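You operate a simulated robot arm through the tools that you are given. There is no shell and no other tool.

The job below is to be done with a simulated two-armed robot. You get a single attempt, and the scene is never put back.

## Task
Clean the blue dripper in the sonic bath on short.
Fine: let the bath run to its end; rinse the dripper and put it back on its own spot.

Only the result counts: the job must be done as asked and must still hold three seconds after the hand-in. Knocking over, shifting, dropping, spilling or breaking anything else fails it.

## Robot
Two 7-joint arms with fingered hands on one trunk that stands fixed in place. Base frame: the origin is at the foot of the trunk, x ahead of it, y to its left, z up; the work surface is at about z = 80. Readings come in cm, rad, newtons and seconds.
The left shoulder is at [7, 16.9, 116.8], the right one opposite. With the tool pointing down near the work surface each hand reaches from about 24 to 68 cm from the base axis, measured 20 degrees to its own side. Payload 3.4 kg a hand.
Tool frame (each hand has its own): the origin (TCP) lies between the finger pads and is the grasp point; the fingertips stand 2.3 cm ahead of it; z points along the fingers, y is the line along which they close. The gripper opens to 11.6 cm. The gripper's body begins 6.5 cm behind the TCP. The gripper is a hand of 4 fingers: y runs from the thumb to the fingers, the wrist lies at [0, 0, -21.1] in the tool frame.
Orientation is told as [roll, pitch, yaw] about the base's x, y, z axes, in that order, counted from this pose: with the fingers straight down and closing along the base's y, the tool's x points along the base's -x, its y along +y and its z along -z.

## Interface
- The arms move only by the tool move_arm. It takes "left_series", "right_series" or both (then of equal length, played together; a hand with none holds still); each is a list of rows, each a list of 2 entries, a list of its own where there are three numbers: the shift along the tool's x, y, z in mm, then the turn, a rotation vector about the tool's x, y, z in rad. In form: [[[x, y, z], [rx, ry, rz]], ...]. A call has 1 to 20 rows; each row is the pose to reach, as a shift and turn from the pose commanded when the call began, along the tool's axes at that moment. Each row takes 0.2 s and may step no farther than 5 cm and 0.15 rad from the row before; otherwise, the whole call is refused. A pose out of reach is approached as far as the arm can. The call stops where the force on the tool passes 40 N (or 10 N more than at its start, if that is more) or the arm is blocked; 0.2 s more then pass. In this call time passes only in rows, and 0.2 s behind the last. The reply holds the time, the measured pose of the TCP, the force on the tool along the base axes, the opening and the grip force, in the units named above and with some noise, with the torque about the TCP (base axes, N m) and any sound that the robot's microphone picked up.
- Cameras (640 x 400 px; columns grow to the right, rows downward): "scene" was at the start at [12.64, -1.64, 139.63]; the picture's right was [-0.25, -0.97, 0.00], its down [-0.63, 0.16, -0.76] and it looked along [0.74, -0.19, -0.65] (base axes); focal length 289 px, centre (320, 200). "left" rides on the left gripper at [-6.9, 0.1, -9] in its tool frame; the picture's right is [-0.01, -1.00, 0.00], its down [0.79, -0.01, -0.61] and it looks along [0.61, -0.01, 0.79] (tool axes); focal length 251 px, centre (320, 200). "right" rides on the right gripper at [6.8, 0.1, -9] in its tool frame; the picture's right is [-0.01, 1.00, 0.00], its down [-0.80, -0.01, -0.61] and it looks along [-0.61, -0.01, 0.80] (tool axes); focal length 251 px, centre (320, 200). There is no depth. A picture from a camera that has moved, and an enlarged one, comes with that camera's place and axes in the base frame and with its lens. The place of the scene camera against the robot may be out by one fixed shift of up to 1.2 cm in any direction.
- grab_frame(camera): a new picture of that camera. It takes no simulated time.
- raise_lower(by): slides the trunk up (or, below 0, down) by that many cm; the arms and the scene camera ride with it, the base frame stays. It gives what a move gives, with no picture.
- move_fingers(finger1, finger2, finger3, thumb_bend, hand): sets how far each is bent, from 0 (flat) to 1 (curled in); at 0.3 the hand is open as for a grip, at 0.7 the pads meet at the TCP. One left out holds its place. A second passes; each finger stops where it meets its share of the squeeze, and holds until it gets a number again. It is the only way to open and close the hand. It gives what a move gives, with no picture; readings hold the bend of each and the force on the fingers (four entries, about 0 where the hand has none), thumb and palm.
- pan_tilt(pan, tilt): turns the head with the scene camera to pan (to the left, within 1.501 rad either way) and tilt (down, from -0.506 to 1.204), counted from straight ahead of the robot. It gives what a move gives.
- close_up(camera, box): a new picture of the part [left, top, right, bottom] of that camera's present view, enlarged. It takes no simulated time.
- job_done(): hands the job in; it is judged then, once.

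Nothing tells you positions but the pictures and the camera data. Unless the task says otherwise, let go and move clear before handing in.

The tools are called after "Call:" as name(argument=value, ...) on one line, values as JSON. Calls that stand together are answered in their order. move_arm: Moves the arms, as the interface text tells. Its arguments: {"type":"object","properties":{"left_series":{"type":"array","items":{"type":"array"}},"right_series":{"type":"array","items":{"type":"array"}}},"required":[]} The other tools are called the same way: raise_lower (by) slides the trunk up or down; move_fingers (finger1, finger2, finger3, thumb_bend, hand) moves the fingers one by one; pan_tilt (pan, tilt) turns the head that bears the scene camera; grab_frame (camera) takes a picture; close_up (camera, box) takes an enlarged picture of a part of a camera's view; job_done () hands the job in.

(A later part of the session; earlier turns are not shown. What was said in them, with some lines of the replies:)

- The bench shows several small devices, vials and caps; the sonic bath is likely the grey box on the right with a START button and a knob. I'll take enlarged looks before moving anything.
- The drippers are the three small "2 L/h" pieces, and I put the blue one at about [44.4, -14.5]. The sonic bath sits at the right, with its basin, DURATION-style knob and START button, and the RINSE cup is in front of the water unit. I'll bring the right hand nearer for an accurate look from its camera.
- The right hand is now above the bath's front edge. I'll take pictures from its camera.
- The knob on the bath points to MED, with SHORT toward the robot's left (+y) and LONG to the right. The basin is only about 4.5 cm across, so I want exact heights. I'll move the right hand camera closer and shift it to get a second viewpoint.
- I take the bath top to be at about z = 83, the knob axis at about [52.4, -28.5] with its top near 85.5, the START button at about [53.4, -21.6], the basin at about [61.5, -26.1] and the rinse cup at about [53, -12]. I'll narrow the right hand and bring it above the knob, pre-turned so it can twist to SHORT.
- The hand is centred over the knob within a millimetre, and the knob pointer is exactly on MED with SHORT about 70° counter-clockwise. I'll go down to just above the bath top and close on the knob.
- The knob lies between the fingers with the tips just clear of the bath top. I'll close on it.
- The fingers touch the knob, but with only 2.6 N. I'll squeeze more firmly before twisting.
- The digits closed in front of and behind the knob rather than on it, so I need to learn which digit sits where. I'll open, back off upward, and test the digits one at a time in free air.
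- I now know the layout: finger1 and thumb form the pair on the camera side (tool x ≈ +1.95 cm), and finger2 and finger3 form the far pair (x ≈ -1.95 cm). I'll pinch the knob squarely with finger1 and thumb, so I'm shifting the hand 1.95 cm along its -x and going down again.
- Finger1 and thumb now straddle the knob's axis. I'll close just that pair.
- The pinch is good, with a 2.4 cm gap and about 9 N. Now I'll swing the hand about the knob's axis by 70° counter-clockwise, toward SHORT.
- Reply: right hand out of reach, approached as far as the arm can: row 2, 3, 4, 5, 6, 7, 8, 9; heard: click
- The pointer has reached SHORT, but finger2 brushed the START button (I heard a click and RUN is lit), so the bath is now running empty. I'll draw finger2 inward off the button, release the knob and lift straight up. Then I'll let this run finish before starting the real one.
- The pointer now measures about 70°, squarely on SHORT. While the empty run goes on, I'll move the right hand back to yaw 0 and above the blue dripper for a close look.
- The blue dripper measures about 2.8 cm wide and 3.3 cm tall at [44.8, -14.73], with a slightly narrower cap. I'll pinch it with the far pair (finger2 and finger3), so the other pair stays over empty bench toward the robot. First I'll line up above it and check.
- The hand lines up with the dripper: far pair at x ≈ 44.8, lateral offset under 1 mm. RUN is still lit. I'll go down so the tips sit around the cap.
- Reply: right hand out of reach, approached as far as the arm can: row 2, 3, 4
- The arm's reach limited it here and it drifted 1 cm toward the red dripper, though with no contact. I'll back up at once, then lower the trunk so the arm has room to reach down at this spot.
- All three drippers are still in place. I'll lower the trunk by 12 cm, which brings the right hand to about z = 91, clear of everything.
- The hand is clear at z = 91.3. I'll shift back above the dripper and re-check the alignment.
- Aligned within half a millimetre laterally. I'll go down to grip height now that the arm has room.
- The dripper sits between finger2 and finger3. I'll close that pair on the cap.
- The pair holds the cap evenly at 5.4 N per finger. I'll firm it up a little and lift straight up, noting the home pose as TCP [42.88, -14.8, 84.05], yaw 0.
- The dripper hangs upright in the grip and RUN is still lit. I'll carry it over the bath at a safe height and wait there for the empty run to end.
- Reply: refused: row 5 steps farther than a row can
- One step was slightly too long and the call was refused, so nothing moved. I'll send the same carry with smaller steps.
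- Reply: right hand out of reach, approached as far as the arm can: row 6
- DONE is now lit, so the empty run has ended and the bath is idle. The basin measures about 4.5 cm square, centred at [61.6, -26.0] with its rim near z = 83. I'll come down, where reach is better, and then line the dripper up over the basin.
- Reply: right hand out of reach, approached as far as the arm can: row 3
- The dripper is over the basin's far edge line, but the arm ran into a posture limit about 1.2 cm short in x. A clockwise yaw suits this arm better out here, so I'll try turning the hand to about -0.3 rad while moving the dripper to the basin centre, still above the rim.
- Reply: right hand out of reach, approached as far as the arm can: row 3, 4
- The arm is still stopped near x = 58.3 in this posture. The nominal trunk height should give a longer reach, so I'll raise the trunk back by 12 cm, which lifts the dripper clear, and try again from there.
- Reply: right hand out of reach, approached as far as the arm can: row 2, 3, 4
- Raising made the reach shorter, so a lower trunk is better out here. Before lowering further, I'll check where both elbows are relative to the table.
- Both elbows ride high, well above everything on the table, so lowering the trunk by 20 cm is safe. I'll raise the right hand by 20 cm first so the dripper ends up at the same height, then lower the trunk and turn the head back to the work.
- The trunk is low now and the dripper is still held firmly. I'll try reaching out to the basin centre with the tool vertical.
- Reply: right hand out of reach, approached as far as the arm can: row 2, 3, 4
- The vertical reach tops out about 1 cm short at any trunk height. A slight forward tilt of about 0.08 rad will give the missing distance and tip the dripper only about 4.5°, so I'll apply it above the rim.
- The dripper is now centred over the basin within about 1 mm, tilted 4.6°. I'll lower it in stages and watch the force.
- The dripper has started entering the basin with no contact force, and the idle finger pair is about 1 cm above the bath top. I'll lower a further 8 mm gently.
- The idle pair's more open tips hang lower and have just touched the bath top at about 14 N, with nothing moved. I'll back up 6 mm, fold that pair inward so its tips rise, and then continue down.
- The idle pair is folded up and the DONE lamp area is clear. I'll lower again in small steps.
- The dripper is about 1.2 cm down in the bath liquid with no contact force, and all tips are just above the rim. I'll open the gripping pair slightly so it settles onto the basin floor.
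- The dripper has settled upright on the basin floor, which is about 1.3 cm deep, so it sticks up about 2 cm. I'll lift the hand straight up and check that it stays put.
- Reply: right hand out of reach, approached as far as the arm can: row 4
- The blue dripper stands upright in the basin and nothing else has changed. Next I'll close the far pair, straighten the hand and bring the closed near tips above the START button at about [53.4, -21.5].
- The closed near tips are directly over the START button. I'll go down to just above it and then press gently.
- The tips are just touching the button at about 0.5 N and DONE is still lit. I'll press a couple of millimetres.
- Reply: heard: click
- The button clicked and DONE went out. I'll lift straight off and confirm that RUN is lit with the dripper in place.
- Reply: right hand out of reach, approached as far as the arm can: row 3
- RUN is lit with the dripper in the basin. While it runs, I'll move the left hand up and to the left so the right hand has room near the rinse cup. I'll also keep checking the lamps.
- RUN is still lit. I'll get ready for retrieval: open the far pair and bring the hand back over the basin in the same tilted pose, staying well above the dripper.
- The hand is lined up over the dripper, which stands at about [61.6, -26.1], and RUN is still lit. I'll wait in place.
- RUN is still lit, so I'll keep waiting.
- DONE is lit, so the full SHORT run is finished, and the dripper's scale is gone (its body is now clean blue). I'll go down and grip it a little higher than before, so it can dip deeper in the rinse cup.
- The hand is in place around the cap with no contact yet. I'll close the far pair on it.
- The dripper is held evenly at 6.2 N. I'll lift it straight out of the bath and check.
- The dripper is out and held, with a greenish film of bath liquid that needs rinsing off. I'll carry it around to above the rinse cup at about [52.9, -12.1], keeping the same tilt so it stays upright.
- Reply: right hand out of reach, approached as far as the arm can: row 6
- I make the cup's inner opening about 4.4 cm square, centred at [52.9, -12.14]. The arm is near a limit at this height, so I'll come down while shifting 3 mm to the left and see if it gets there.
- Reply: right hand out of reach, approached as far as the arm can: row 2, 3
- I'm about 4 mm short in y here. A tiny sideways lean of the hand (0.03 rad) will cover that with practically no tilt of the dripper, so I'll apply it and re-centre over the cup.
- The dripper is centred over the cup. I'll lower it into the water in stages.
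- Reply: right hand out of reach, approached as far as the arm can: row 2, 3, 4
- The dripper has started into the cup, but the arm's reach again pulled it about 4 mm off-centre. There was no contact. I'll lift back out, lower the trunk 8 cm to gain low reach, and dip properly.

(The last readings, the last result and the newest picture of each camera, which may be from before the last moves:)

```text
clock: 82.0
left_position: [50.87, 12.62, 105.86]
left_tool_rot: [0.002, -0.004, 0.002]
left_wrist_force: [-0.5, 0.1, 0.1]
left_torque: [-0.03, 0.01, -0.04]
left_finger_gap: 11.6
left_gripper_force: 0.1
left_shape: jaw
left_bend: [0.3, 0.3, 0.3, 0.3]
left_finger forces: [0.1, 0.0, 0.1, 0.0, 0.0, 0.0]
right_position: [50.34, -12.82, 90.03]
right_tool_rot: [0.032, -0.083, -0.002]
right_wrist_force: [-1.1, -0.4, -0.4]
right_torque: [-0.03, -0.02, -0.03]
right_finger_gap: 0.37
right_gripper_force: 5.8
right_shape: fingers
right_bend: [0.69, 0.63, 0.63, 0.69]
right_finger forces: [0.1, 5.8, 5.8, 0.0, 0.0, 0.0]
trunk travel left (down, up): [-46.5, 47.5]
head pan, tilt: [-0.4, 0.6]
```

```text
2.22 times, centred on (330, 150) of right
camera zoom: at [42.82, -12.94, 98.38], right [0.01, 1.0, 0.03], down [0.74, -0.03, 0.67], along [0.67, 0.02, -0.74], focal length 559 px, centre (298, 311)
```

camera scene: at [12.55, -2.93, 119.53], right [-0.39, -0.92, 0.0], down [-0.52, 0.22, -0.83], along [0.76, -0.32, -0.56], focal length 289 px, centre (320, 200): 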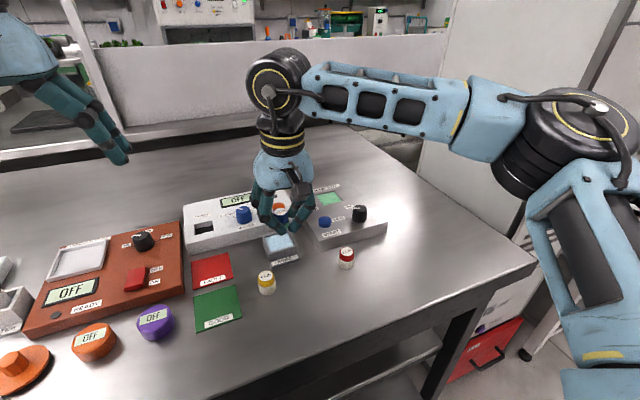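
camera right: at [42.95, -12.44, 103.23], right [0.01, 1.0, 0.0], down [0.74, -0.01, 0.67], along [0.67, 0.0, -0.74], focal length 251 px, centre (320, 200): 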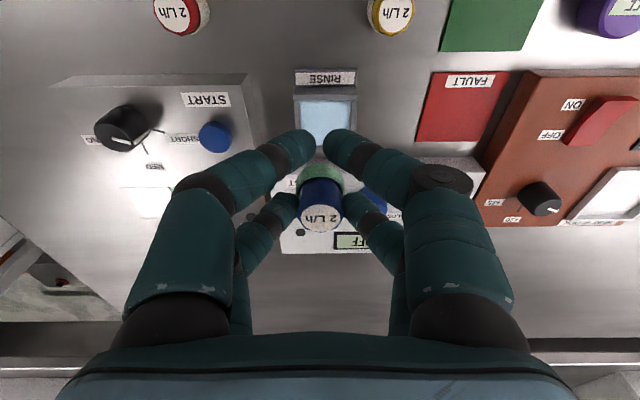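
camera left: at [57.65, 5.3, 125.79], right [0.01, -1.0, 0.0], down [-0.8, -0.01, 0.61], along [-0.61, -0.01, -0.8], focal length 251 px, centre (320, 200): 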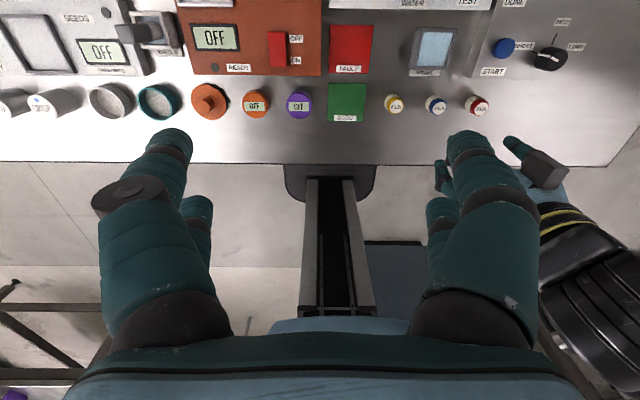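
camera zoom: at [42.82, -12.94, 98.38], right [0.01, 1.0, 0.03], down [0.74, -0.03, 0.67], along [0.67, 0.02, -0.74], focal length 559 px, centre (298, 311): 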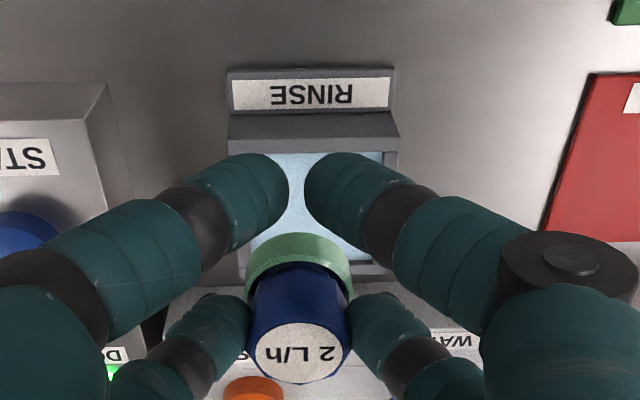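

The trunk is lower now. I'll centre over the cup and then lower part-way, checking whether it stays within reach.

Call:
move_arm(right_series=[[[-4.5, 6, 0], [0, 0, 0]], [[-3.2, 5.5, 15], [0, 0, 0]], [[-2, 5, 30], [0, 0, 0]]])

Call:
close_up(camera="right", box=[240, 60, 420, 240])

Call:
close_up(camera="scene", box=[220, 160, 380, 290])

```text
clock: 82.8
left_position: [50.95, 12.67, 105.83]
left_tool_rot: [0.003, -0.002, 0.002]
left_wrist_force: [-0.7, -0.1, -0.5]
left_torque: [0.0, 0.01, 0.02]
left_finger_gap: 11.57
left_gripper_force: 0.0
left_shape: jaw
left_bend: [0.3, 0.3, 0.3, 0.3]
left_finger forces: [0.1, 0.0, 0.0, 0.0, 0.1, 0.0]
right_position: [50.72, -12.34, 87.07]
right_tool_rot: [0.034, -0.082, -0.001]
right_wrist_force: [-0.8, -0.8, 0.2]
right_torque: [-0.02, 0.03, 0.0]
right_finger_gap: 0.35
right_gripper_force: 6.7
right_shape: fingers
right_bend: [0.69, 0.63, 0.63, 0.69]
right_finger forces: [0.1, 5.6, 5.7, 0.1, 0.0, 0.0]
right hand out of reach, approached as far as the arm can: row 1
trunk travel left (down, up): [-46.5, 47.5]
head pan, tilt: [-0.4, 0.6]
```

```text
2.22 times, centred on (330, 150) of right
camera zoom: at [43.23, -12.45, 95.41], right [0.01, 1.0, 0.03], down [0.74, -0.03, 0.67], along [0.67, 0.02, -0.74], focal length 559 px, centre (298, 311)
```

zoom: 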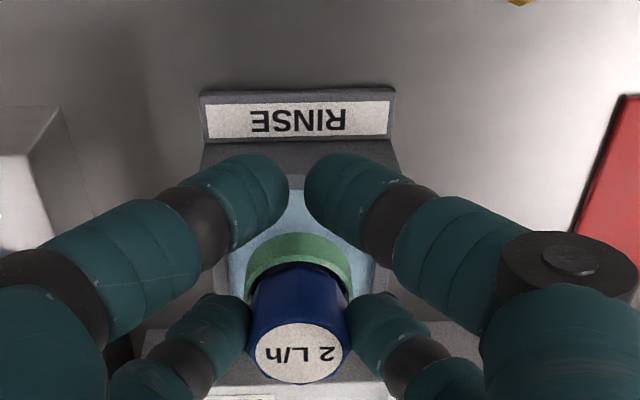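

```text
3.08 times, centred on (300, 225) of scene
camera zoom: at [12.6, -2.94, 119.52], right [-0.39, -0.92, 0.0], down [-0.52, 0.22, -0.82], along [0.76, -0.32, -0.57], focal length 888 px, centre (382, 123)
```

zoom: 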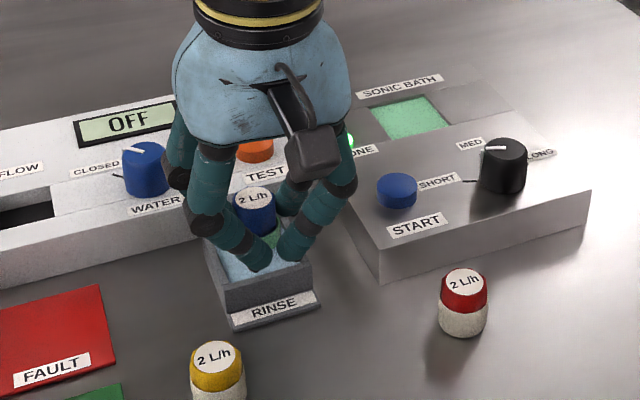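

The dripper is centred just above the cup rim and within reach. I'll lower it about 2 cm into the water.

Call:
move_arm(right_series=[[[0.8, -0.3, 10], [0, 0, 0]], [[1.3, -0.5, 16], [0, 0, 0]], [[1.75, -0.7, 21], [0, 0, 0]]])

Call:
close_up(camera="right", box=[240, 60, 420, 240])

Call:
close_up(camera="scene", box=[240, 190, 340, 270])

```text
clock: 83.6
left_position: [50.86, 12.69, 105.93]
left_tool_rot: [0.003, -0.001, 0.0]
left_wrist_force: [0.1, 0.3, 0.1]
left_torque: [0.03, -0.03, -0.01]
left_finger_gap: 11.6
left_gripper_force: 0.1
left_shape: jaw
left_bend: [0.3, 0.3, 0.3, 0.3]
left_finger forces: [0.0, 0.0, 0.0, 0.0, 0.0, 0.1]
right_position: [50.81, -12.18, 84.93]
right_tool_rot: [0.032, -0.082, -0.002]
right_wrist_force: [-0.2, -0.2, 0.3]
right_torque: [-0.01, 0.0, -0.01]
right_finger_gap: 0.36
right_gripper_force: 5.5
right_shape: fingers
right_bend: [0.69, 0.63, 0.63, 0.69]
right_finger forces: [0.0, 5.7, 5.7, 0.0, 0.0, 0.1]
trunk travel left (down, up): [-46.5, 47.5]
head pan, tilt: [-0.4, 0.6]
```

```text
2.22 times, centred on (330, 150) of right
camera zoom: at [43.31, -12.38, 93.31], right [0.01, 1.0, 0.03], down [0.74, -0.03, 0.67], along [0.67, 0.02, -0.74], focal length 559 px, centre (298, 311)
```

zoom: 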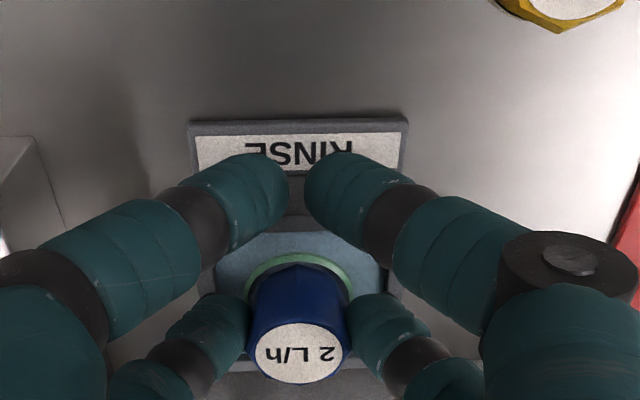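

```text
5.00 times, centred on (290, 230) of scene
camera zoom: at [12.59, -2.94, 119.52], right [-0.39, -0.92, 0.0], down [-0.52, 0.22, -0.82], along [0.76, -0.32, -0.57], focal length 1443 px, centre (470, 50)
```

zoom: 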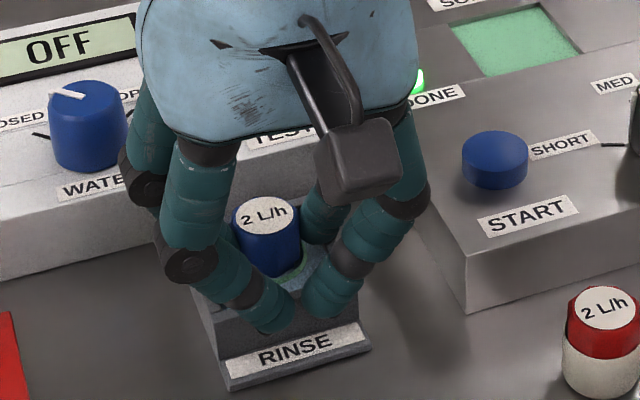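

The dripper's body is down in the rinse water with no contact force. I'll hold it there a few seconds and watch for the green film to clear.

Call:
move_arm(right_series=[[[0, 0, 0], [0, 0, 0]], [[0, 0, 0], [0, 0, 0]], [[0, 0, 0], [0, 0, 0]], [[0, 0, 0], [0, 0, 0]], [[0, 0, 0], [0, 0, 0]], [[0, 0, 0], [0, 0, 0]], [[0, 0, 0], [0, 0, 0]], [[0, 0, 0], [0, 0, 0]], [[0, 0, 0], [0, 0, 0]], [[0, 0, 0], [0, 0, 0]], [[0, 0, 0], [0, 0, 0]], [[0, 0, 0], [0, 0, 0]]])

Call:
close_up(camera="right", box=[240, 60, 420, 240])

Call:
close_up(camera="scene", box=[240, 190, 340, 270])

```text
clock: 86.2
left_position: [50.99, 12.6, 105.76]
left_tool_rot: [0.001, -0.001, 0.001]
left_wrist_force: [-0.2, 0.3, 0.8]
left_torque: [0.0, -0.05, -0.02]
left_finger_gap: 11.59
left_gripper_force: 0.0
left_shape: jaw
left_bend: [0.3, 0.3, 0.3, 0.3]
left_finger forces: [0.0, 0.0, 0.1, 0.0, 0.1, 0.0]
right_position: [50.84, -12.1, 84.98]
right_tool_rot: [0.032, -0.082, -0.002]
right_wrist_force: [0.6, -0.2, -0.3]
right_torque: [0.0, -0.02, 0.0]
right_finger_gap: 0.36
right_gripper_force: 5.8
right_shape: fingers
right_bend: [0.69, 0.63, 0.63, 0.69]
right_finger forces: [0.0, 5.5, 5.7, 0.0, 0.0, 0.1]
trunk travel left (down, up): [-46.5, 47.5]
head pan, tilt: [-0.4, 0.6]
```

```text
2.22 times, centred on (330, 150) of right
camera zoom: at [43.31, -12.39, 93.33], right [0.01, 1.0, 0.03], down [0.74, -0.03, 0.67], along [0.67, 0.02, -0.74], focal length 559 px, centre (298, 311)
```

zoom: 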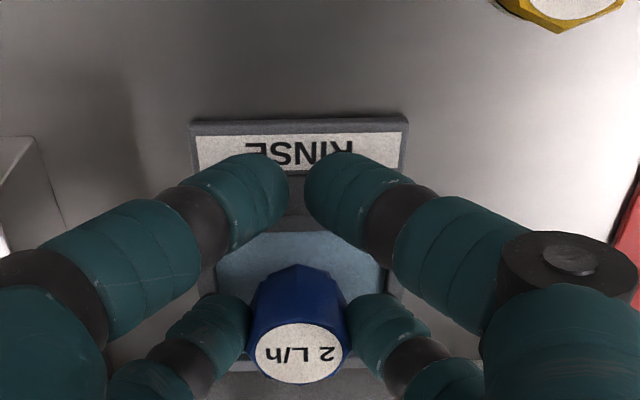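

```text
5.00 times, centred on (290, 230) of scene
camera zoom: at [12.58, -2.94, 119.52], right [-0.39, -0.92, 0.0], down [-0.52, 0.22, -0.82], along [0.76, -0.32, -0.57], focal length 1443 px, centre (470, 50)
```

zoom: 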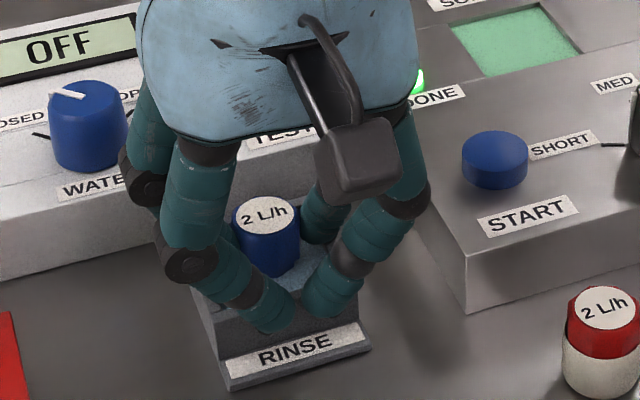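

The green film is gone, so the dripper is rinsed. I'll lift it straight out of the cup and raise the trunk back by 9 cm for the return trip.

Call:
move_arm(right_series=[[[-0.8, 0.3, -10], [0, 0, 0]], [[-2.1, 0.8, -25], [0, 0, 0]], [[-4.2, 1.6, -50], [0, 0, 0]]])

Call:
raise_lower(by=9)

Call:
grab_frame(camera="scene")

Call:
close_up(camera="right", box=[240, 60, 420, 240])

Call:
close_up(camera="scene", box=[220, 160, 380, 290])

```text
clock: 87.0
left_position: [50.89, 12.53, 105.84]
left_tool_rot: [0.001, -0.002, 0.004]
left_wrist_force: [-0.8, -0.2, -0.6]
left_torque: [-0.05, 0.0, 0.0]
left_finger_gap: 11.61
left_gripper_force: 0.1
left_shape: jaw
left_bend: [0.3, 0.3, 0.3, 0.3]
left_finger forces: [0.0, 0.0, 0.1, 0.1, 0.0, 0.1]
right_position: [50.54, -12.56, 89.83]
right_tool_rot: [0.031, -0.082, -0.003]
right_wrist_force: [-0.6, 0.8, -1.0]
right_torque: [0.0, -0.04, 0.01]
right_finger_gap: 0.37
right_gripper_force: 5.9
right_shape: fingers
right_bend: [0.69, 0.63, 0.63, 0.69]
right_finger forces: [0.0, 5.6, 5.8, 0.1, 0.0, 0.0]
right hand out of reach, approached as far as the arm can: row 3
trunk travel left (down, up): [-46.5, 47.5]
head pan, tilt: [-0.4, 0.6]
```

```text
clock: 88.3
left_position: [50.93, 12.6, 114.87]
left_tool_rot: [0.003, -0.002, 0.002]
left_wrist_force: [0.3, -0.1, -0.2]
left_torque: [-0.02, 0.02, -0.03]
left_finger_gap: 11.59
left_gripper_force: 0.1
left_shape: jaw
left_bend: [0.3, 0.3, 0.3, 0.3]
left_finger forces: [0.0, 0.0, 0.1, 0.1, 0.0, 0.1]
right_position: [50.59, -12.54, 98.98]
right_tool_rot: [0.031, -0.083, -0.001]
right_wrist_force: [0.1, -0.2, -0.4]
right_torque: [0.02, 0.01, 0.04]
right_finger_gap: 0.37
right_gripper_force: 6.1
right_shape: fingers
right_bend: [0.69, 0.63, 0.63, 0.69]
right_finger forces: [0.0, 5.6, 5.9, 0.0, 0.1, 0.1]
trunk travel left (down, up): [-55.5, 38.5]
head pan, tilt: [-0.4, 0.6]
```

```text
taken
camera scene: at [12.61, -2.94, 128.52], right [-0.39, -0.92, 0.0], down [-0.52, 0.22, -0.82], along [0.76, -0.32, -0.57], focal length 289 px, centre (320, 200)
```

scene: 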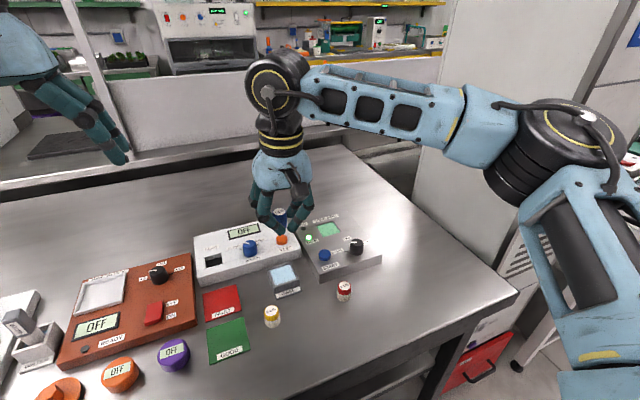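

```text
2.22 times, centred on (330, 150) of right
camera zoom: at [43.03, -12.79, 107.23], right [0.01, 1.0, 0.03], down [0.74, -0.03, 0.67], along [0.67, 0.02, -0.74], focal length 559 px, centre (298, 311)
```

zoom: 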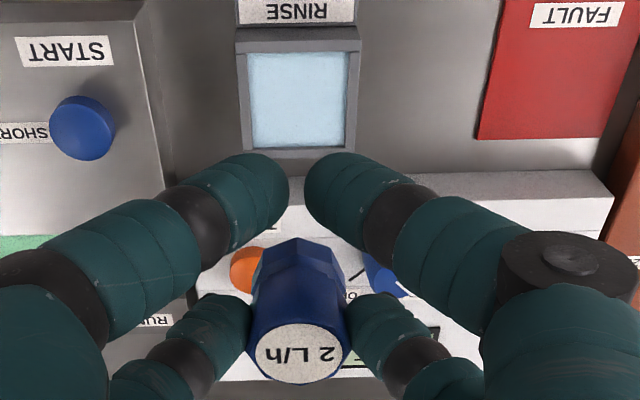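

```text
3.08 times, centred on (300, 225) of scene
camera zoom: at [12.61, -2.94, 128.52], right [-0.39, -0.92, 0.0], down [-0.52, 0.22, -0.82], along [0.76, -0.32, -0.57], focal length 888 px, centre (382, 123)
```

zoom: 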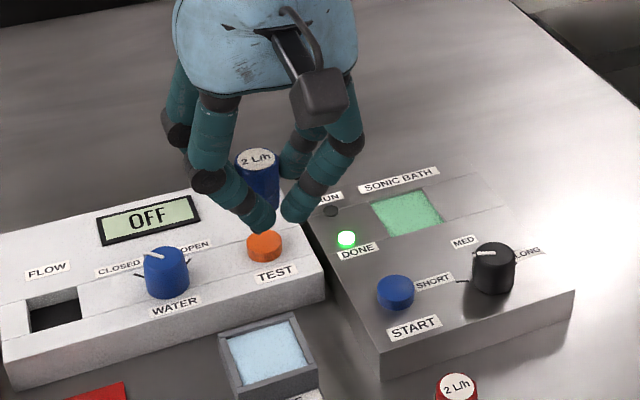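

The dripper is clean and held upright. I'll carry it back over its own spot between the yellow and red drippers, undoing the small sideways lean.

Call:
move_arm(right_series=[[[27, -8, 11], [0.01, 0, 0]], [[54, -16, 22], [0.02, 0, 0]], [[81.5, -23.4, 32.8], [0.031, 0, 0]]])

Call:
grab_frame(camera="right")

Call:
close_up(camera="right", box=[210, 60, 430, 240])

Call:
close_up(camera="scene", box=[220, 180, 400, 330])

```text
clock: 89.1
left_position: [50.9, 12.53, 114.93]
left_tool_rot: [-0.002, -0.002, 0.002]
left_wrist_force: [-0.3, -0.1, 0.2]
left_torque: [-0.01, 0.02, -0.02]
left_finger_gap: 11.59
left_gripper_force: 0.1
left_shape: jaw
left_bend: [0.3, 0.3, 0.3, 0.3]
left_finger forces: [0.0, 0.0, 0.0, 0.0, 0.1, 0.1]
right_position: [42.56, -14.77, 94.97]
right_tool_rot: [0.002, -0.085, -0.002]
right_wrist_force: [-0.3, -0.3, 0.3]
right_torque: [0.02, 0.01, -0.02]
right_finger_gap: 0.36
right_gripper_force: 5.4
right_shape: fingers
right_bend: [0.69, 0.63, 0.63, 0.69]
right_finger forces: [0.0, 5.6, 5.7, 0.0, 0.0, 0.0]
trunk travel left (down, up): [-55.5, 38.5]
head pan, tilt: [-0.4, 0.6]
```

```text
taken
camera right: at [35.02, -14.75, 103.27], right [0.01, 1.0, 0.0], down [0.74, -0.01, 0.67], along [0.67, -0.01, -0.74], focal length 251 px, centre (320, 200)
```

right: 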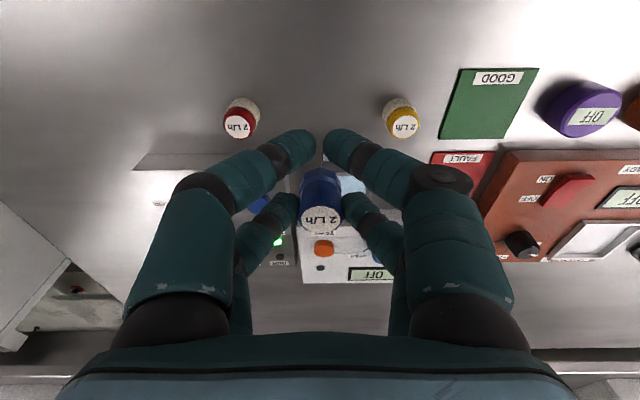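

```text
2.22 times, centred on (320, 150) of right
camera zoom: at [35.02, -14.75, 103.27], right [0.01, 1.0, 0.0], down [0.74, -0.01, 0.67], along [0.67, -0.01, -0.74], focal length 559 px, centre (320, 311)
```

zoom: 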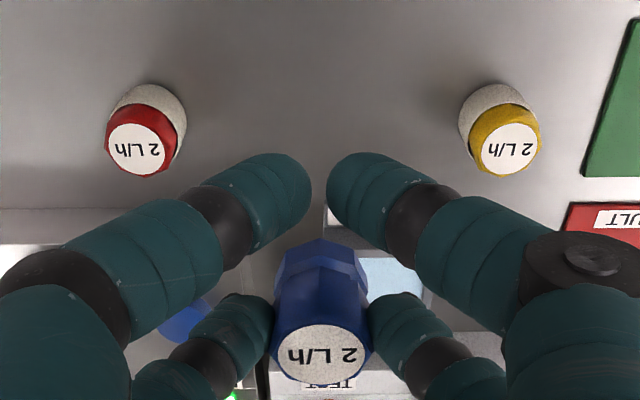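

```text
2.67 times, centred on (310, 255) of scene
camera zoom: at [12.47, -2.93, 128.53], right [-0.39, -0.92, 0.0], down [-0.52, 0.22, -0.83], along [0.76, -0.32, -0.56], focal length 770 px, centre (347, 53)
```

zoom: 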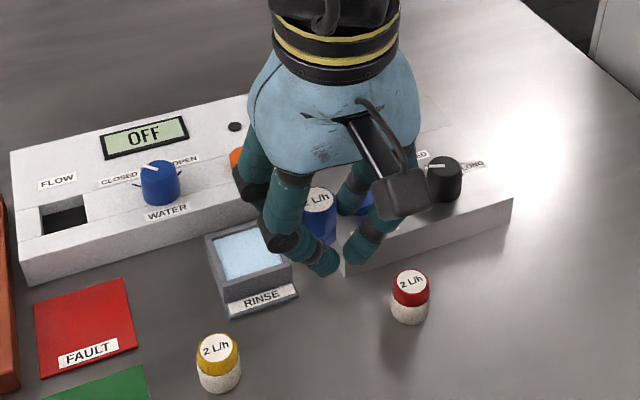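

The dripper hangs over the midpoint between the red and yellow neighbours, which I measure at [44.8, -21.8] and [44.9, -7.6]. Its home is at [44.8, -14.75], so the line-up is right. I'll lower it most of the way and check reach.

Call:
move_arm(right_series=[[[2.5, 0, 30], [0, 0, 0]], [[5, 0, 60], [0, 0, 0]], [[7, 0, 85], [0, 0, 0]]])

Call:
close_up(camera="right", box=[210, 60, 430, 240])

Call:
close_up(camera="scene", box=[220, 180, 400, 330])

```text
clock: 89.9
left_position: [50.96, 12.57, 114.77]
left_tool_rot: [0.002, -0.003, 0.003]
left_wrist_force: [-1.0, 0.0, -0.5]
left_torque: [-0.02, -0.01, 0.02]
left_finger_gap: 11.58
left_gripper_force: 0.0
left_shape: jaw
left_bend: [0.3, 0.3, 0.3, 0.3]
left_finger forces: [0.0, 0.0, 0.0, 0.1, 0.0, 0.1]
right_position: [42.75, -14.88, 86.31]
right_tool_rot: [0.003, -0.084, -0.004]
right_wrist_force: [0.4, 0.1, 0.2]
right_torque: [-0.02, -0.01, 0.0]
right_finger_gap: 0.41
right_gripper_force: 5.6
right_shape: fingers
right_bend: [0.69, 0.63, 0.63, 0.69]
right_finger forces: [0.2, 5.5, 5.5, 0.1, 0.0, 0.1]
trunk travel left (down, up): [-55.5, 38.5]
head pan, tilt: [-0.4, 0.6]
```

```text
2.22 times, centred on (320, 150) of right
camera zoom: at [35.24, -14.79, 94.68], right [0.01, 1.0, 0.0], down [0.74, -0.01, 0.67], along [0.67, -0.01, -0.74], focal length 559 px, centre (320, 311)
```

zoom: 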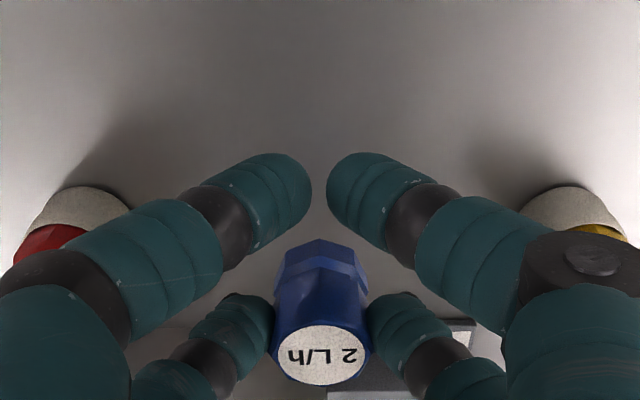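

```text
2.67 times, centred on (310, 255) of scene
camera zoom: at [12.63, -2.95, 128.52], right [-0.39, -0.92, 0.0], down [-0.52, 0.22, -0.82], along [0.76, -0.32, -0.57], focal length 770 px, centre (347, 53)
```

zoom: 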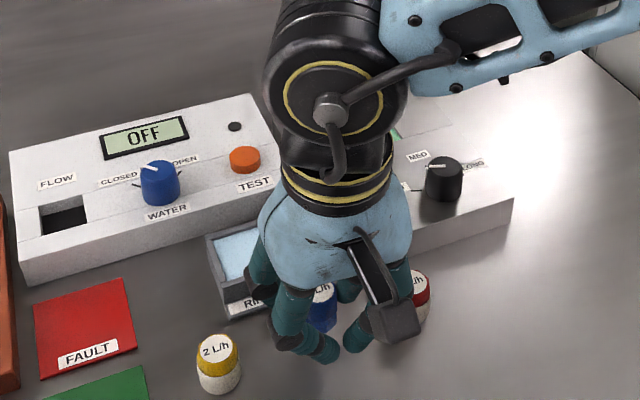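

Within reach, at TCP [42.75, -14.87, 86.3]. I'll correct by about 1.5 mm and lower to just above the bench, watching the force.

Call:
move_arm(right_series=[[[2.1, 0.8, 8], [0, 0, 0]], [[2.7, 0.8, 15], [0, 0, 0]], [[3, 0.8, 18.5], [0, 0, 0]]])

Call:
close_up(camera="right", box=[210, 60, 430, 240])

Call:
close_up(camera="scene", box=[260, 230, 380, 320])

```text
clock: 90.7
left_position: [50.93, 12.6, 114.94]
left_tool_rot: [0.001, -0.001, 0.002]
left_wrist_force: [1.3, 0.3, 0.3]
left_torque: [0.01, -0.01, 0.01]
left_finger_gap: 11.6
left_gripper_force: 0.0
left_shape: jaw
left_bend: [0.3, 0.3, 0.3, 0.3]
left_finger forces: [0.1, 0.1, 0.0, 0.1, 0.0, 0.0]
right_position: [42.62, -14.73, 84.38]
right_tool_rot: [0.003, -0.085, -0.001]
right_wrist_force: [0.6, 0.1, -0.6]
right_torque: [0.01, -0.03, 0.02]
right_finger_gap: 0.36
right_gripper_force: 5.7
right_shape: fingers
right_bend: [0.69, 0.63, 0.63, 0.69]
right_finger forces: [0.1, 5.5, 5.6, 0.0, 0.0, 0.0]
trunk travel left (down, up): [-55.5, 38.5]
head pan, tilt: [-0.4, 0.6]
```

```text
2.22 times, centred on (320, 150) of right
camera zoom: at [35.04, -14.69, 92.8], right [0.01, 1.0, 0.0], down [0.74, -0.01, 0.67], along [0.67, 0.0, -0.74], focal length 559 px, centre (320, 311)
```

zoom: 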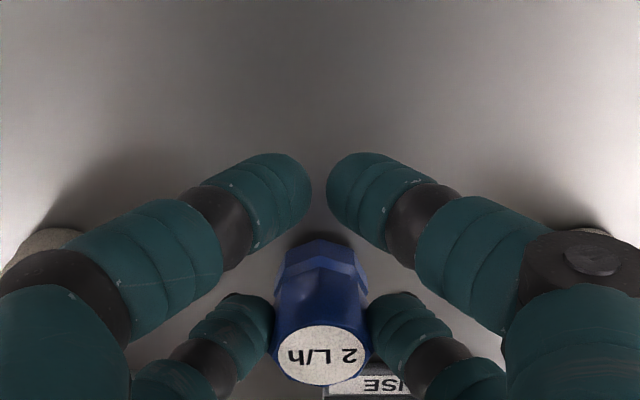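

```text
4.44 times, centred on (320, 275) of scene
camera zoom: at [12.58, -2.94, 128.52], right [-0.39, -0.92, 0.0], down [-0.52, 0.22, -0.82], along [0.76, -0.32, -0.57], focal length 1283 px, centre (320, -133)
```

zoom: 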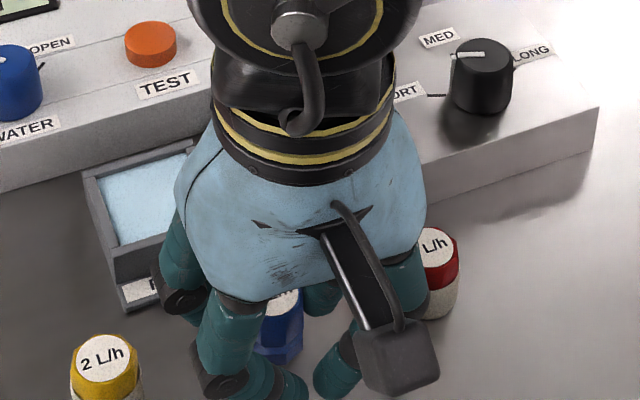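

There's no contact yet at TCP z = 84.4, so the base should be about 2 mm above the bench. I'll ease down until I feel it.

Call:
move_arm(right_series=[[[0.1, 0, 1], [0, 0, 0]], [[0.15, 0, 2], [0, 0, 0]]])

```text
clock: 91.3
left_position: [50.94, 12.58, 114.81]
left_tool_rot: [0.002, 0.0, 0.003]
left_wrist_force: [0.0, -0.6, -0.7]
left_torque: [0.01, -0.01, 0.0]
left_finger_gap: 11.57
left_gripper_force: 0.2
left_shape: jaw
left_bend: [0.3, 0.3, 0.3, 0.3]
left_finger forces: [0.0, 0.0, 0.0, 0.1, 0.0, 0.0]
right_position: [42.53, -14.63, 84.26]
right_tool_rot: [0.001, -0.083, -0.001]
right_wrist_force: [-0.1, 0.2, 0.3]
right_torque: [0.06, -0.02, 0.0]
right_finger_gap: 0.36
right_gripper_force: 5.7
right_shape: fingers
right_bend: [0.69, 0.63, 0.63, 0.69]
right_finger forces: [0.0, 5.5, 5.6, 0.0, 0.0, 0.1]
trunk travel left (down, up): [-55.5, 38.5]
head pan, tilt: [-0.4, 0.6]
```

Call:
move_arm(right_series=[[[0.1, 0, 1], [0, 0, 0]], [[0.15, 0, 2], [0, 0, 0]]])

Call:
close_up(camera="right", box=[260, 120, 380, 240])

```text
clock: 91.9
left_position: [50.94, 12.67, 114.9]
left_tool_rot: [0.002, -0.003, 0.003]
left_wrist_force: [0.3, -0.1, 0.6]
left_torque: [0.01, 0.01, 0.0]
left_finger_gap: 11.6
left_gripper_force: 0.0
left_shape: jaw
left_bend: [0.3, 0.3, 0.3, 0.3]
left_finger forces: [0.0, 0.1, 0.0, 0.0, 0.1, 0.1]
right_position: [42.5, -14.75, 84.05]
right_tool_rot: [0.002, -0.084, -0.001]
right_wrist_force: [0.1, -0.4, 2.4]
right_torque: [-0.01, -0.04, -0.01]
right_finger_gap: 0.38
right_gripper_force: 5.8
right_shape: fingers
right_bend: [0.69, 0.63, 0.63, 0.69]
right_finger forces: [0.0, 5.8, 6.2, 0.1, 0.0, 0.0]
trunk travel left (down, up): [-55.5, 38.5]
head pan, tilt: [-0.4, 0.6]
```

```text
3.33 times, centred on (320, 180) of right
camera zoom: at [35.0, -14.61, 92.44], right [0.01, 1.0, 0.0], down [0.74, -0.01, 0.67], along [0.67, -0.01, -0.74], focal length 838 px, centre (320, 267)
```

zoom: 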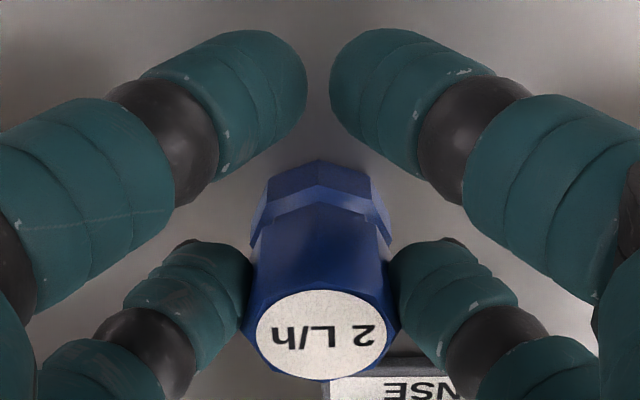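

The base has just touched the bench (2.4 N) at about [44.75, -14.7], its own spot. I'll release it gently.

Call:
move_fingers(hand="right", finger2=0.55, finger3=0.55)

Call:
close_up(camera="right", box=[260, 120, 380, 240])

```text
clock: 92.9
left_position: [50.83, 12.63, 114.94]
left_tool_rot: [0.002, -0.001, 0.002]
left_wrist_force: [-0.9, -1.1, 1.0]
left_torque: [0.01, 0.04, 0.0]
left_finger_gap: 11.6
left_gripper_force: 0.1
left_shape: jaw
left_bend: [0.3, 0.3, 0.3, 0.3]
left_finger forces: [0.1, 0.0, 0.0, 0.0, 0.0, 0.1]
right_position: [42.63, -14.69, 84.08]
right_tool_rot: [0.002, -0.084, -0.003]
right_wrist_force: [0.6, 0.5, -1.1]
right_torque: [0.01, 0.02, 0.02]
right_finger_gap: 0.36
right_gripper_force: 0.0
right_shape: fingers
right_bend: [0.69, 0.55, 0.55, 0.69]
right_finger forces: [0.0, 0.1, 0.1, 0.0, 0.1, 0.1]
trunk travel left (down, up): [-55.5, 38.5]
head pan, tilt: [-0.4, 0.6]
```

```text
3.33 times, centred on (320, 180) of right
camera zoom: at [35.02, -14.62, 92.42], right [0.01, 1.0, 0.0], down [0.74, -0.01, 0.67], along [0.67, 0.0, -0.74], focal length 838 px, centre (320, 267)
```

zoom: 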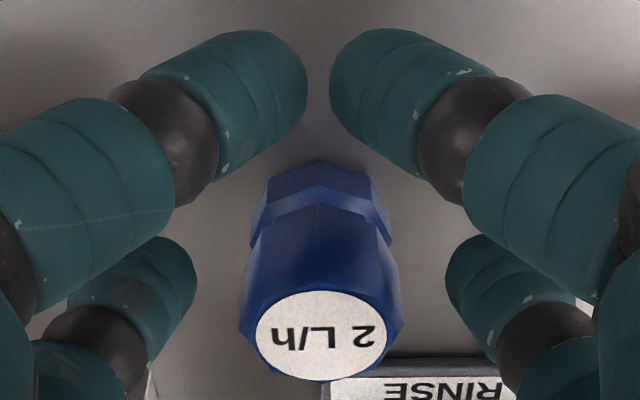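

The dripper stands free and upright. I'll lift the hand straight up, well clear, and check everything.

Call:
move_arm(right_series=[[[-0.8, 0, -10], [0, 0, 0]], [[-2.5, 0, -30], [0, 0, 0]], [[-5.9, 0, -70], [0, 0, 0]], [[-9.2, 0, -110], [0, 0, 0]]])

Call:
grab_frame(camera="right")

Call:
close_up(camera="right", box=[210, 60, 430, 240])

Call:
grab_frame(camera="scene")

```text
clock: 93.9
left_position: [50.9, 12.6, 115.0]
left_tool_rot: [0.0, -0.002, 0.002]
left_wrist_force: [0.3, -0.2, -0.4]
left_torque: [0.03, -0.02, -0.01]
left_finger_gap: 11.59
left_gripper_force: 0.0
left_shape: jaw
left_bend: [0.3, 0.3, 0.3, 0.3]
left_finger forces: [0.0, 0.0, 0.0, 0.0, 0.0, 0.1]
right_position: [42.57, -14.63, 95.26]
right_tool_rot: [0.001, -0.086, 0.0]
right_wrist_force: [1.1, -0.5, 0.0]
right_torque: [-0.01, 0.02, -0.03]
right_finger_gap: 0.37
right_gripper_force: 0.0
right_shape: fingers
right_bend: [0.69, 0.55, 0.55, 0.69]
right_finger forces: [0.0, 0.0, 0.1, 0.0, 0.0, 0.0]
trunk travel left (down, up): [-55.5, 38.5]
head pan, tilt: [-0.4, 0.6]
```

```text
taken
camera right: at [34.99, -14.54, 103.52], right [0.01, 1.0, 0.0], down [0.74, -0.01, 0.67], along [0.67, -0.01, -0.74], focal length 251 px, centre (320, 200)
```

right: 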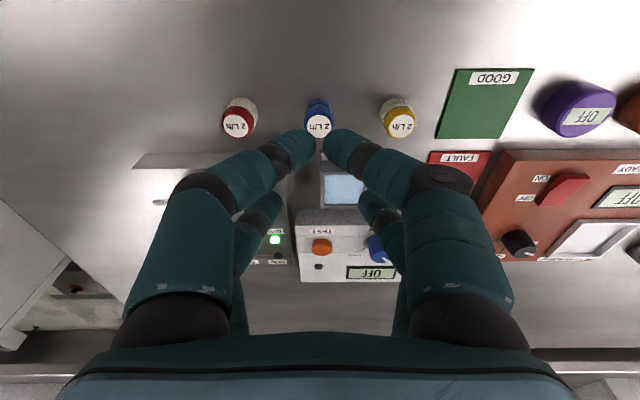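

```text
2.22 times, centred on (320, 150) of right
camera zoom: at [34.99, -14.54, 103.52], right [0.01, 1.0, 0.0], down [0.74, -0.01, 0.67], along [0.67, -0.01, -0.74], focal length 559 px, centre (320, 311)
```

zoom: 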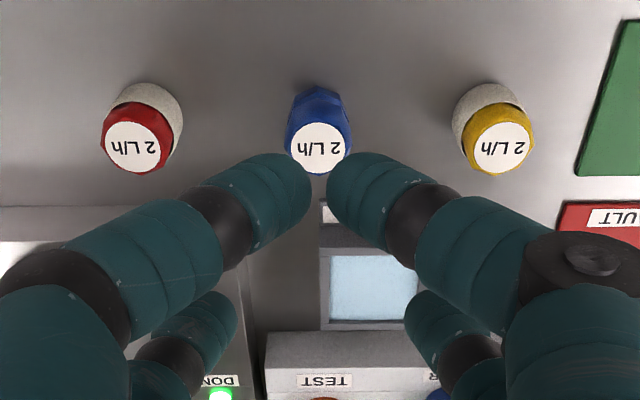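

```text
taken
camera scene: at [12.51, -2.91, 128.53], right [-0.39, -0.92, 0.0], down [-0.52, 0.22, -0.83], along [0.76, -0.32, -0.56], focal length 289 px, centre (320, 200)
```

scene: 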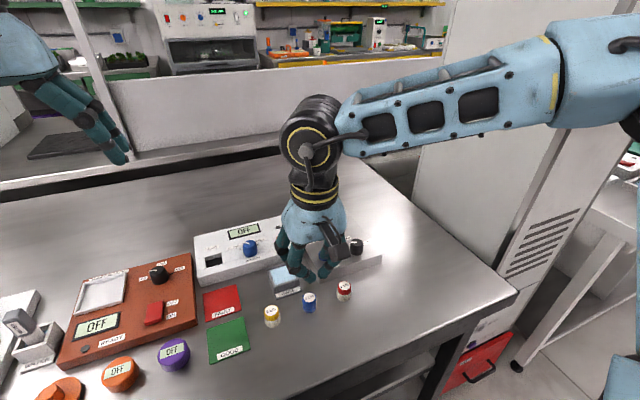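

The blue dripper stands back in line between its neighbours, within about 1 mm of its original place. I'll raise the trunk so both hands are well clear, and take a last look over the whole bench.

Call:
raise_lower(by=12)

Call:
pan_tilt(pan=-0.255, tilt=0.703)

Call:
grab_frame(camera="scene")

Call:
close_up(camera="scene", box=[230, 200, 430, 325])

Call:
grab_frame(camera="right")

```text
clock: 95.4
left_position: [50.98, 12.61, 126.92]
left_tool_rot: [0.002, -0.002, 0.002]
left_wrist_force: [-0.4, 0.4, -0.1]
left_torque: [-0.02, 0.01, 0.0]
left_finger_gap: 11.63
left_gripper_force: 0.1
left_shape: jaw
left_bend: [0.3, 0.3, 0.3, 0.3]
left_finger forces: [0.0, 0.0, 0.1, 0.0, 0.0, 0.0]
right_position: [42.58, -14.57, 107.16]
right_tool_rot: [0.002, -0.083, -0.002]
right_wrist_force: [0.1, 0.0, 0.6]
right_torque: [-0.02, -0.02, 0.0]
right_finger_gap: 0.35
right_gripper_force: 0.1
right_shape: fingers
right_bend: [0.69, 0.55, 0.55, 0.69]
right_finger forces: [0.1, 0.1, 0.1, 0.1, 0.0, 0.0]
trunk travel left (down, up): [-67.5, 26.5]
head pan, tilt: [-0.4, 0.6]
```

```text
clock: 96.1
left_position: [50.88, 12.67, 126.9]
left_tool_rot: [0.002, -0.001, 0.002]
left_wrist_force: [0.1, 0.0, 0.4]
left_torque: [0.01, 0.0, -0.03]
left_finger_gap: 11.59
left_gripper_force: 0.2
left_shape: jaw
left_bend: [0.3, 0.3, 0.3, 0.3]
left_finger forces: [0.0, 0.0, 0.0, 0.0, 0.1, 0.1]
right_position: [42.55, -14.69, 107.24]
right_tool_rot: [0.001, -0.085, -0.001]
right_wrist_force: [-0.4, 0.2, -0.6]
right_torque: [0.0, -0.01, -0.03]
right_finger_gap: 0.38
right_gripper_force: 0.1
right_shape: fingers
right_bend: [0.69, 0.55, 0.55, 0.69]
right_finger forces: [0.1, 0.0, 0.1, 0.1, 0.0, 0.1]
trunk travel left (down, up): [-67.5, 26.5]
head pan, tilt: [-0.255, 0.703]
```

```text
taken
camera scene: at [12.65, -1.64, 139.63], right [-0.25, -0.97, 0.0], down [-0.63, 0.16, -0.76], along [0.74, -0.19, -0.65], focal length 289 px, centre (320, 200)
```

scene: 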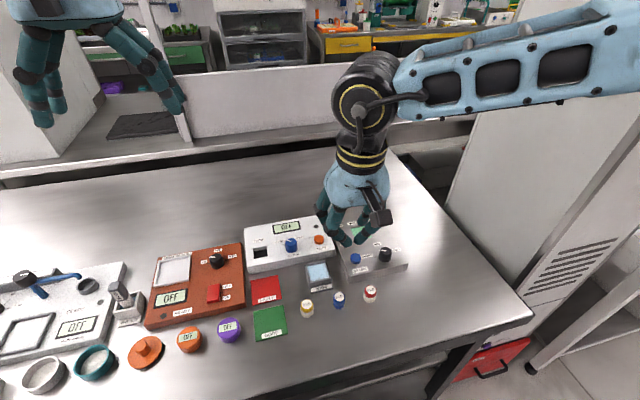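

```text
3.20 times, centred on (330, 262) of scene
camera zoom: at [12.65, -1.64, 139.63], right [-0.25, -0.97, 0.0], down [-0.63, 0.16, -0.76], along [0.74, -0.19, -0.65], focal length 924 px, centre (288, 0)
```

zoom: 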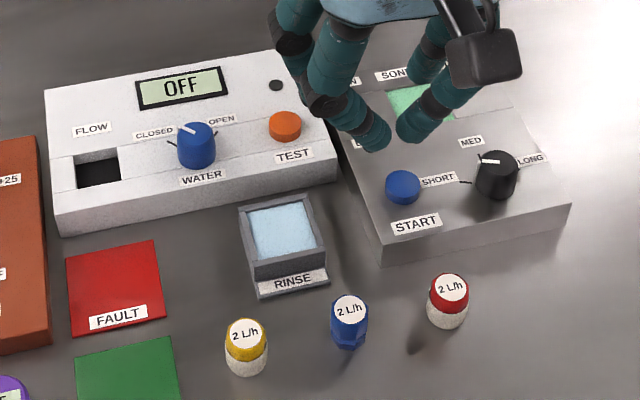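

```text
taken
camera right: at [35.07, -14.56, 115.45], right [0.01, 1.0, 0.0], down [0.74, -0.01, 0.67], along [0.67, 0.0, -0.74], focal length 251 px, centre (320, 200)
```

right: 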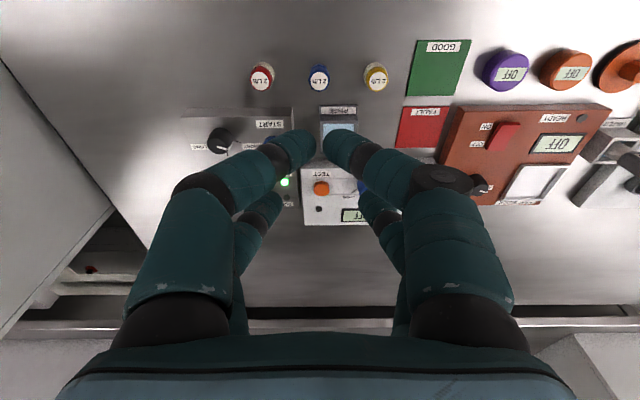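

Everything matches the first pictures. The blue dripper is clean, rinsed, and back within about 1–2 mm of its own spot, and the red and yellow drippers are in place. The bath has finished its SHORT run (DONE lit), both hands are well clear and nothing else has moved, so I'm handing in.

One thing differed from plan: the bath also ran once empty, because a finger touched START while I was turning the knob. I let that run finish before the real one.

Call:
job_done()

```text
The job is handed in.
```

The blue dripper has been cleaned on SHORT with the bath run to its end, rinsed, and put back on its own spot, and the job is handed in. I haven't been told how it was judged.

- **Cleaning:** I turned the knob from MED to SHORT, placed the dripper in the basin and pressed START. I waited until DONE lit, about 15 seconds later, and the white scale was gone from the body.
- **Rinse:** I held the dripper in the rinse cup for about 2.5 seconds, until the green film from the bath cleared.
- **Return:** It stands between the red and yellow drippers, within 1–2 mm of where it started. In the last picture nothing else had shifted, and both hands were well clear.

**Extra run:** the bath also ran once empty at the start. A finger touched START while I was turning the knob, so I let that run finish before putting the dripper in.

The knob is still on SHORT.
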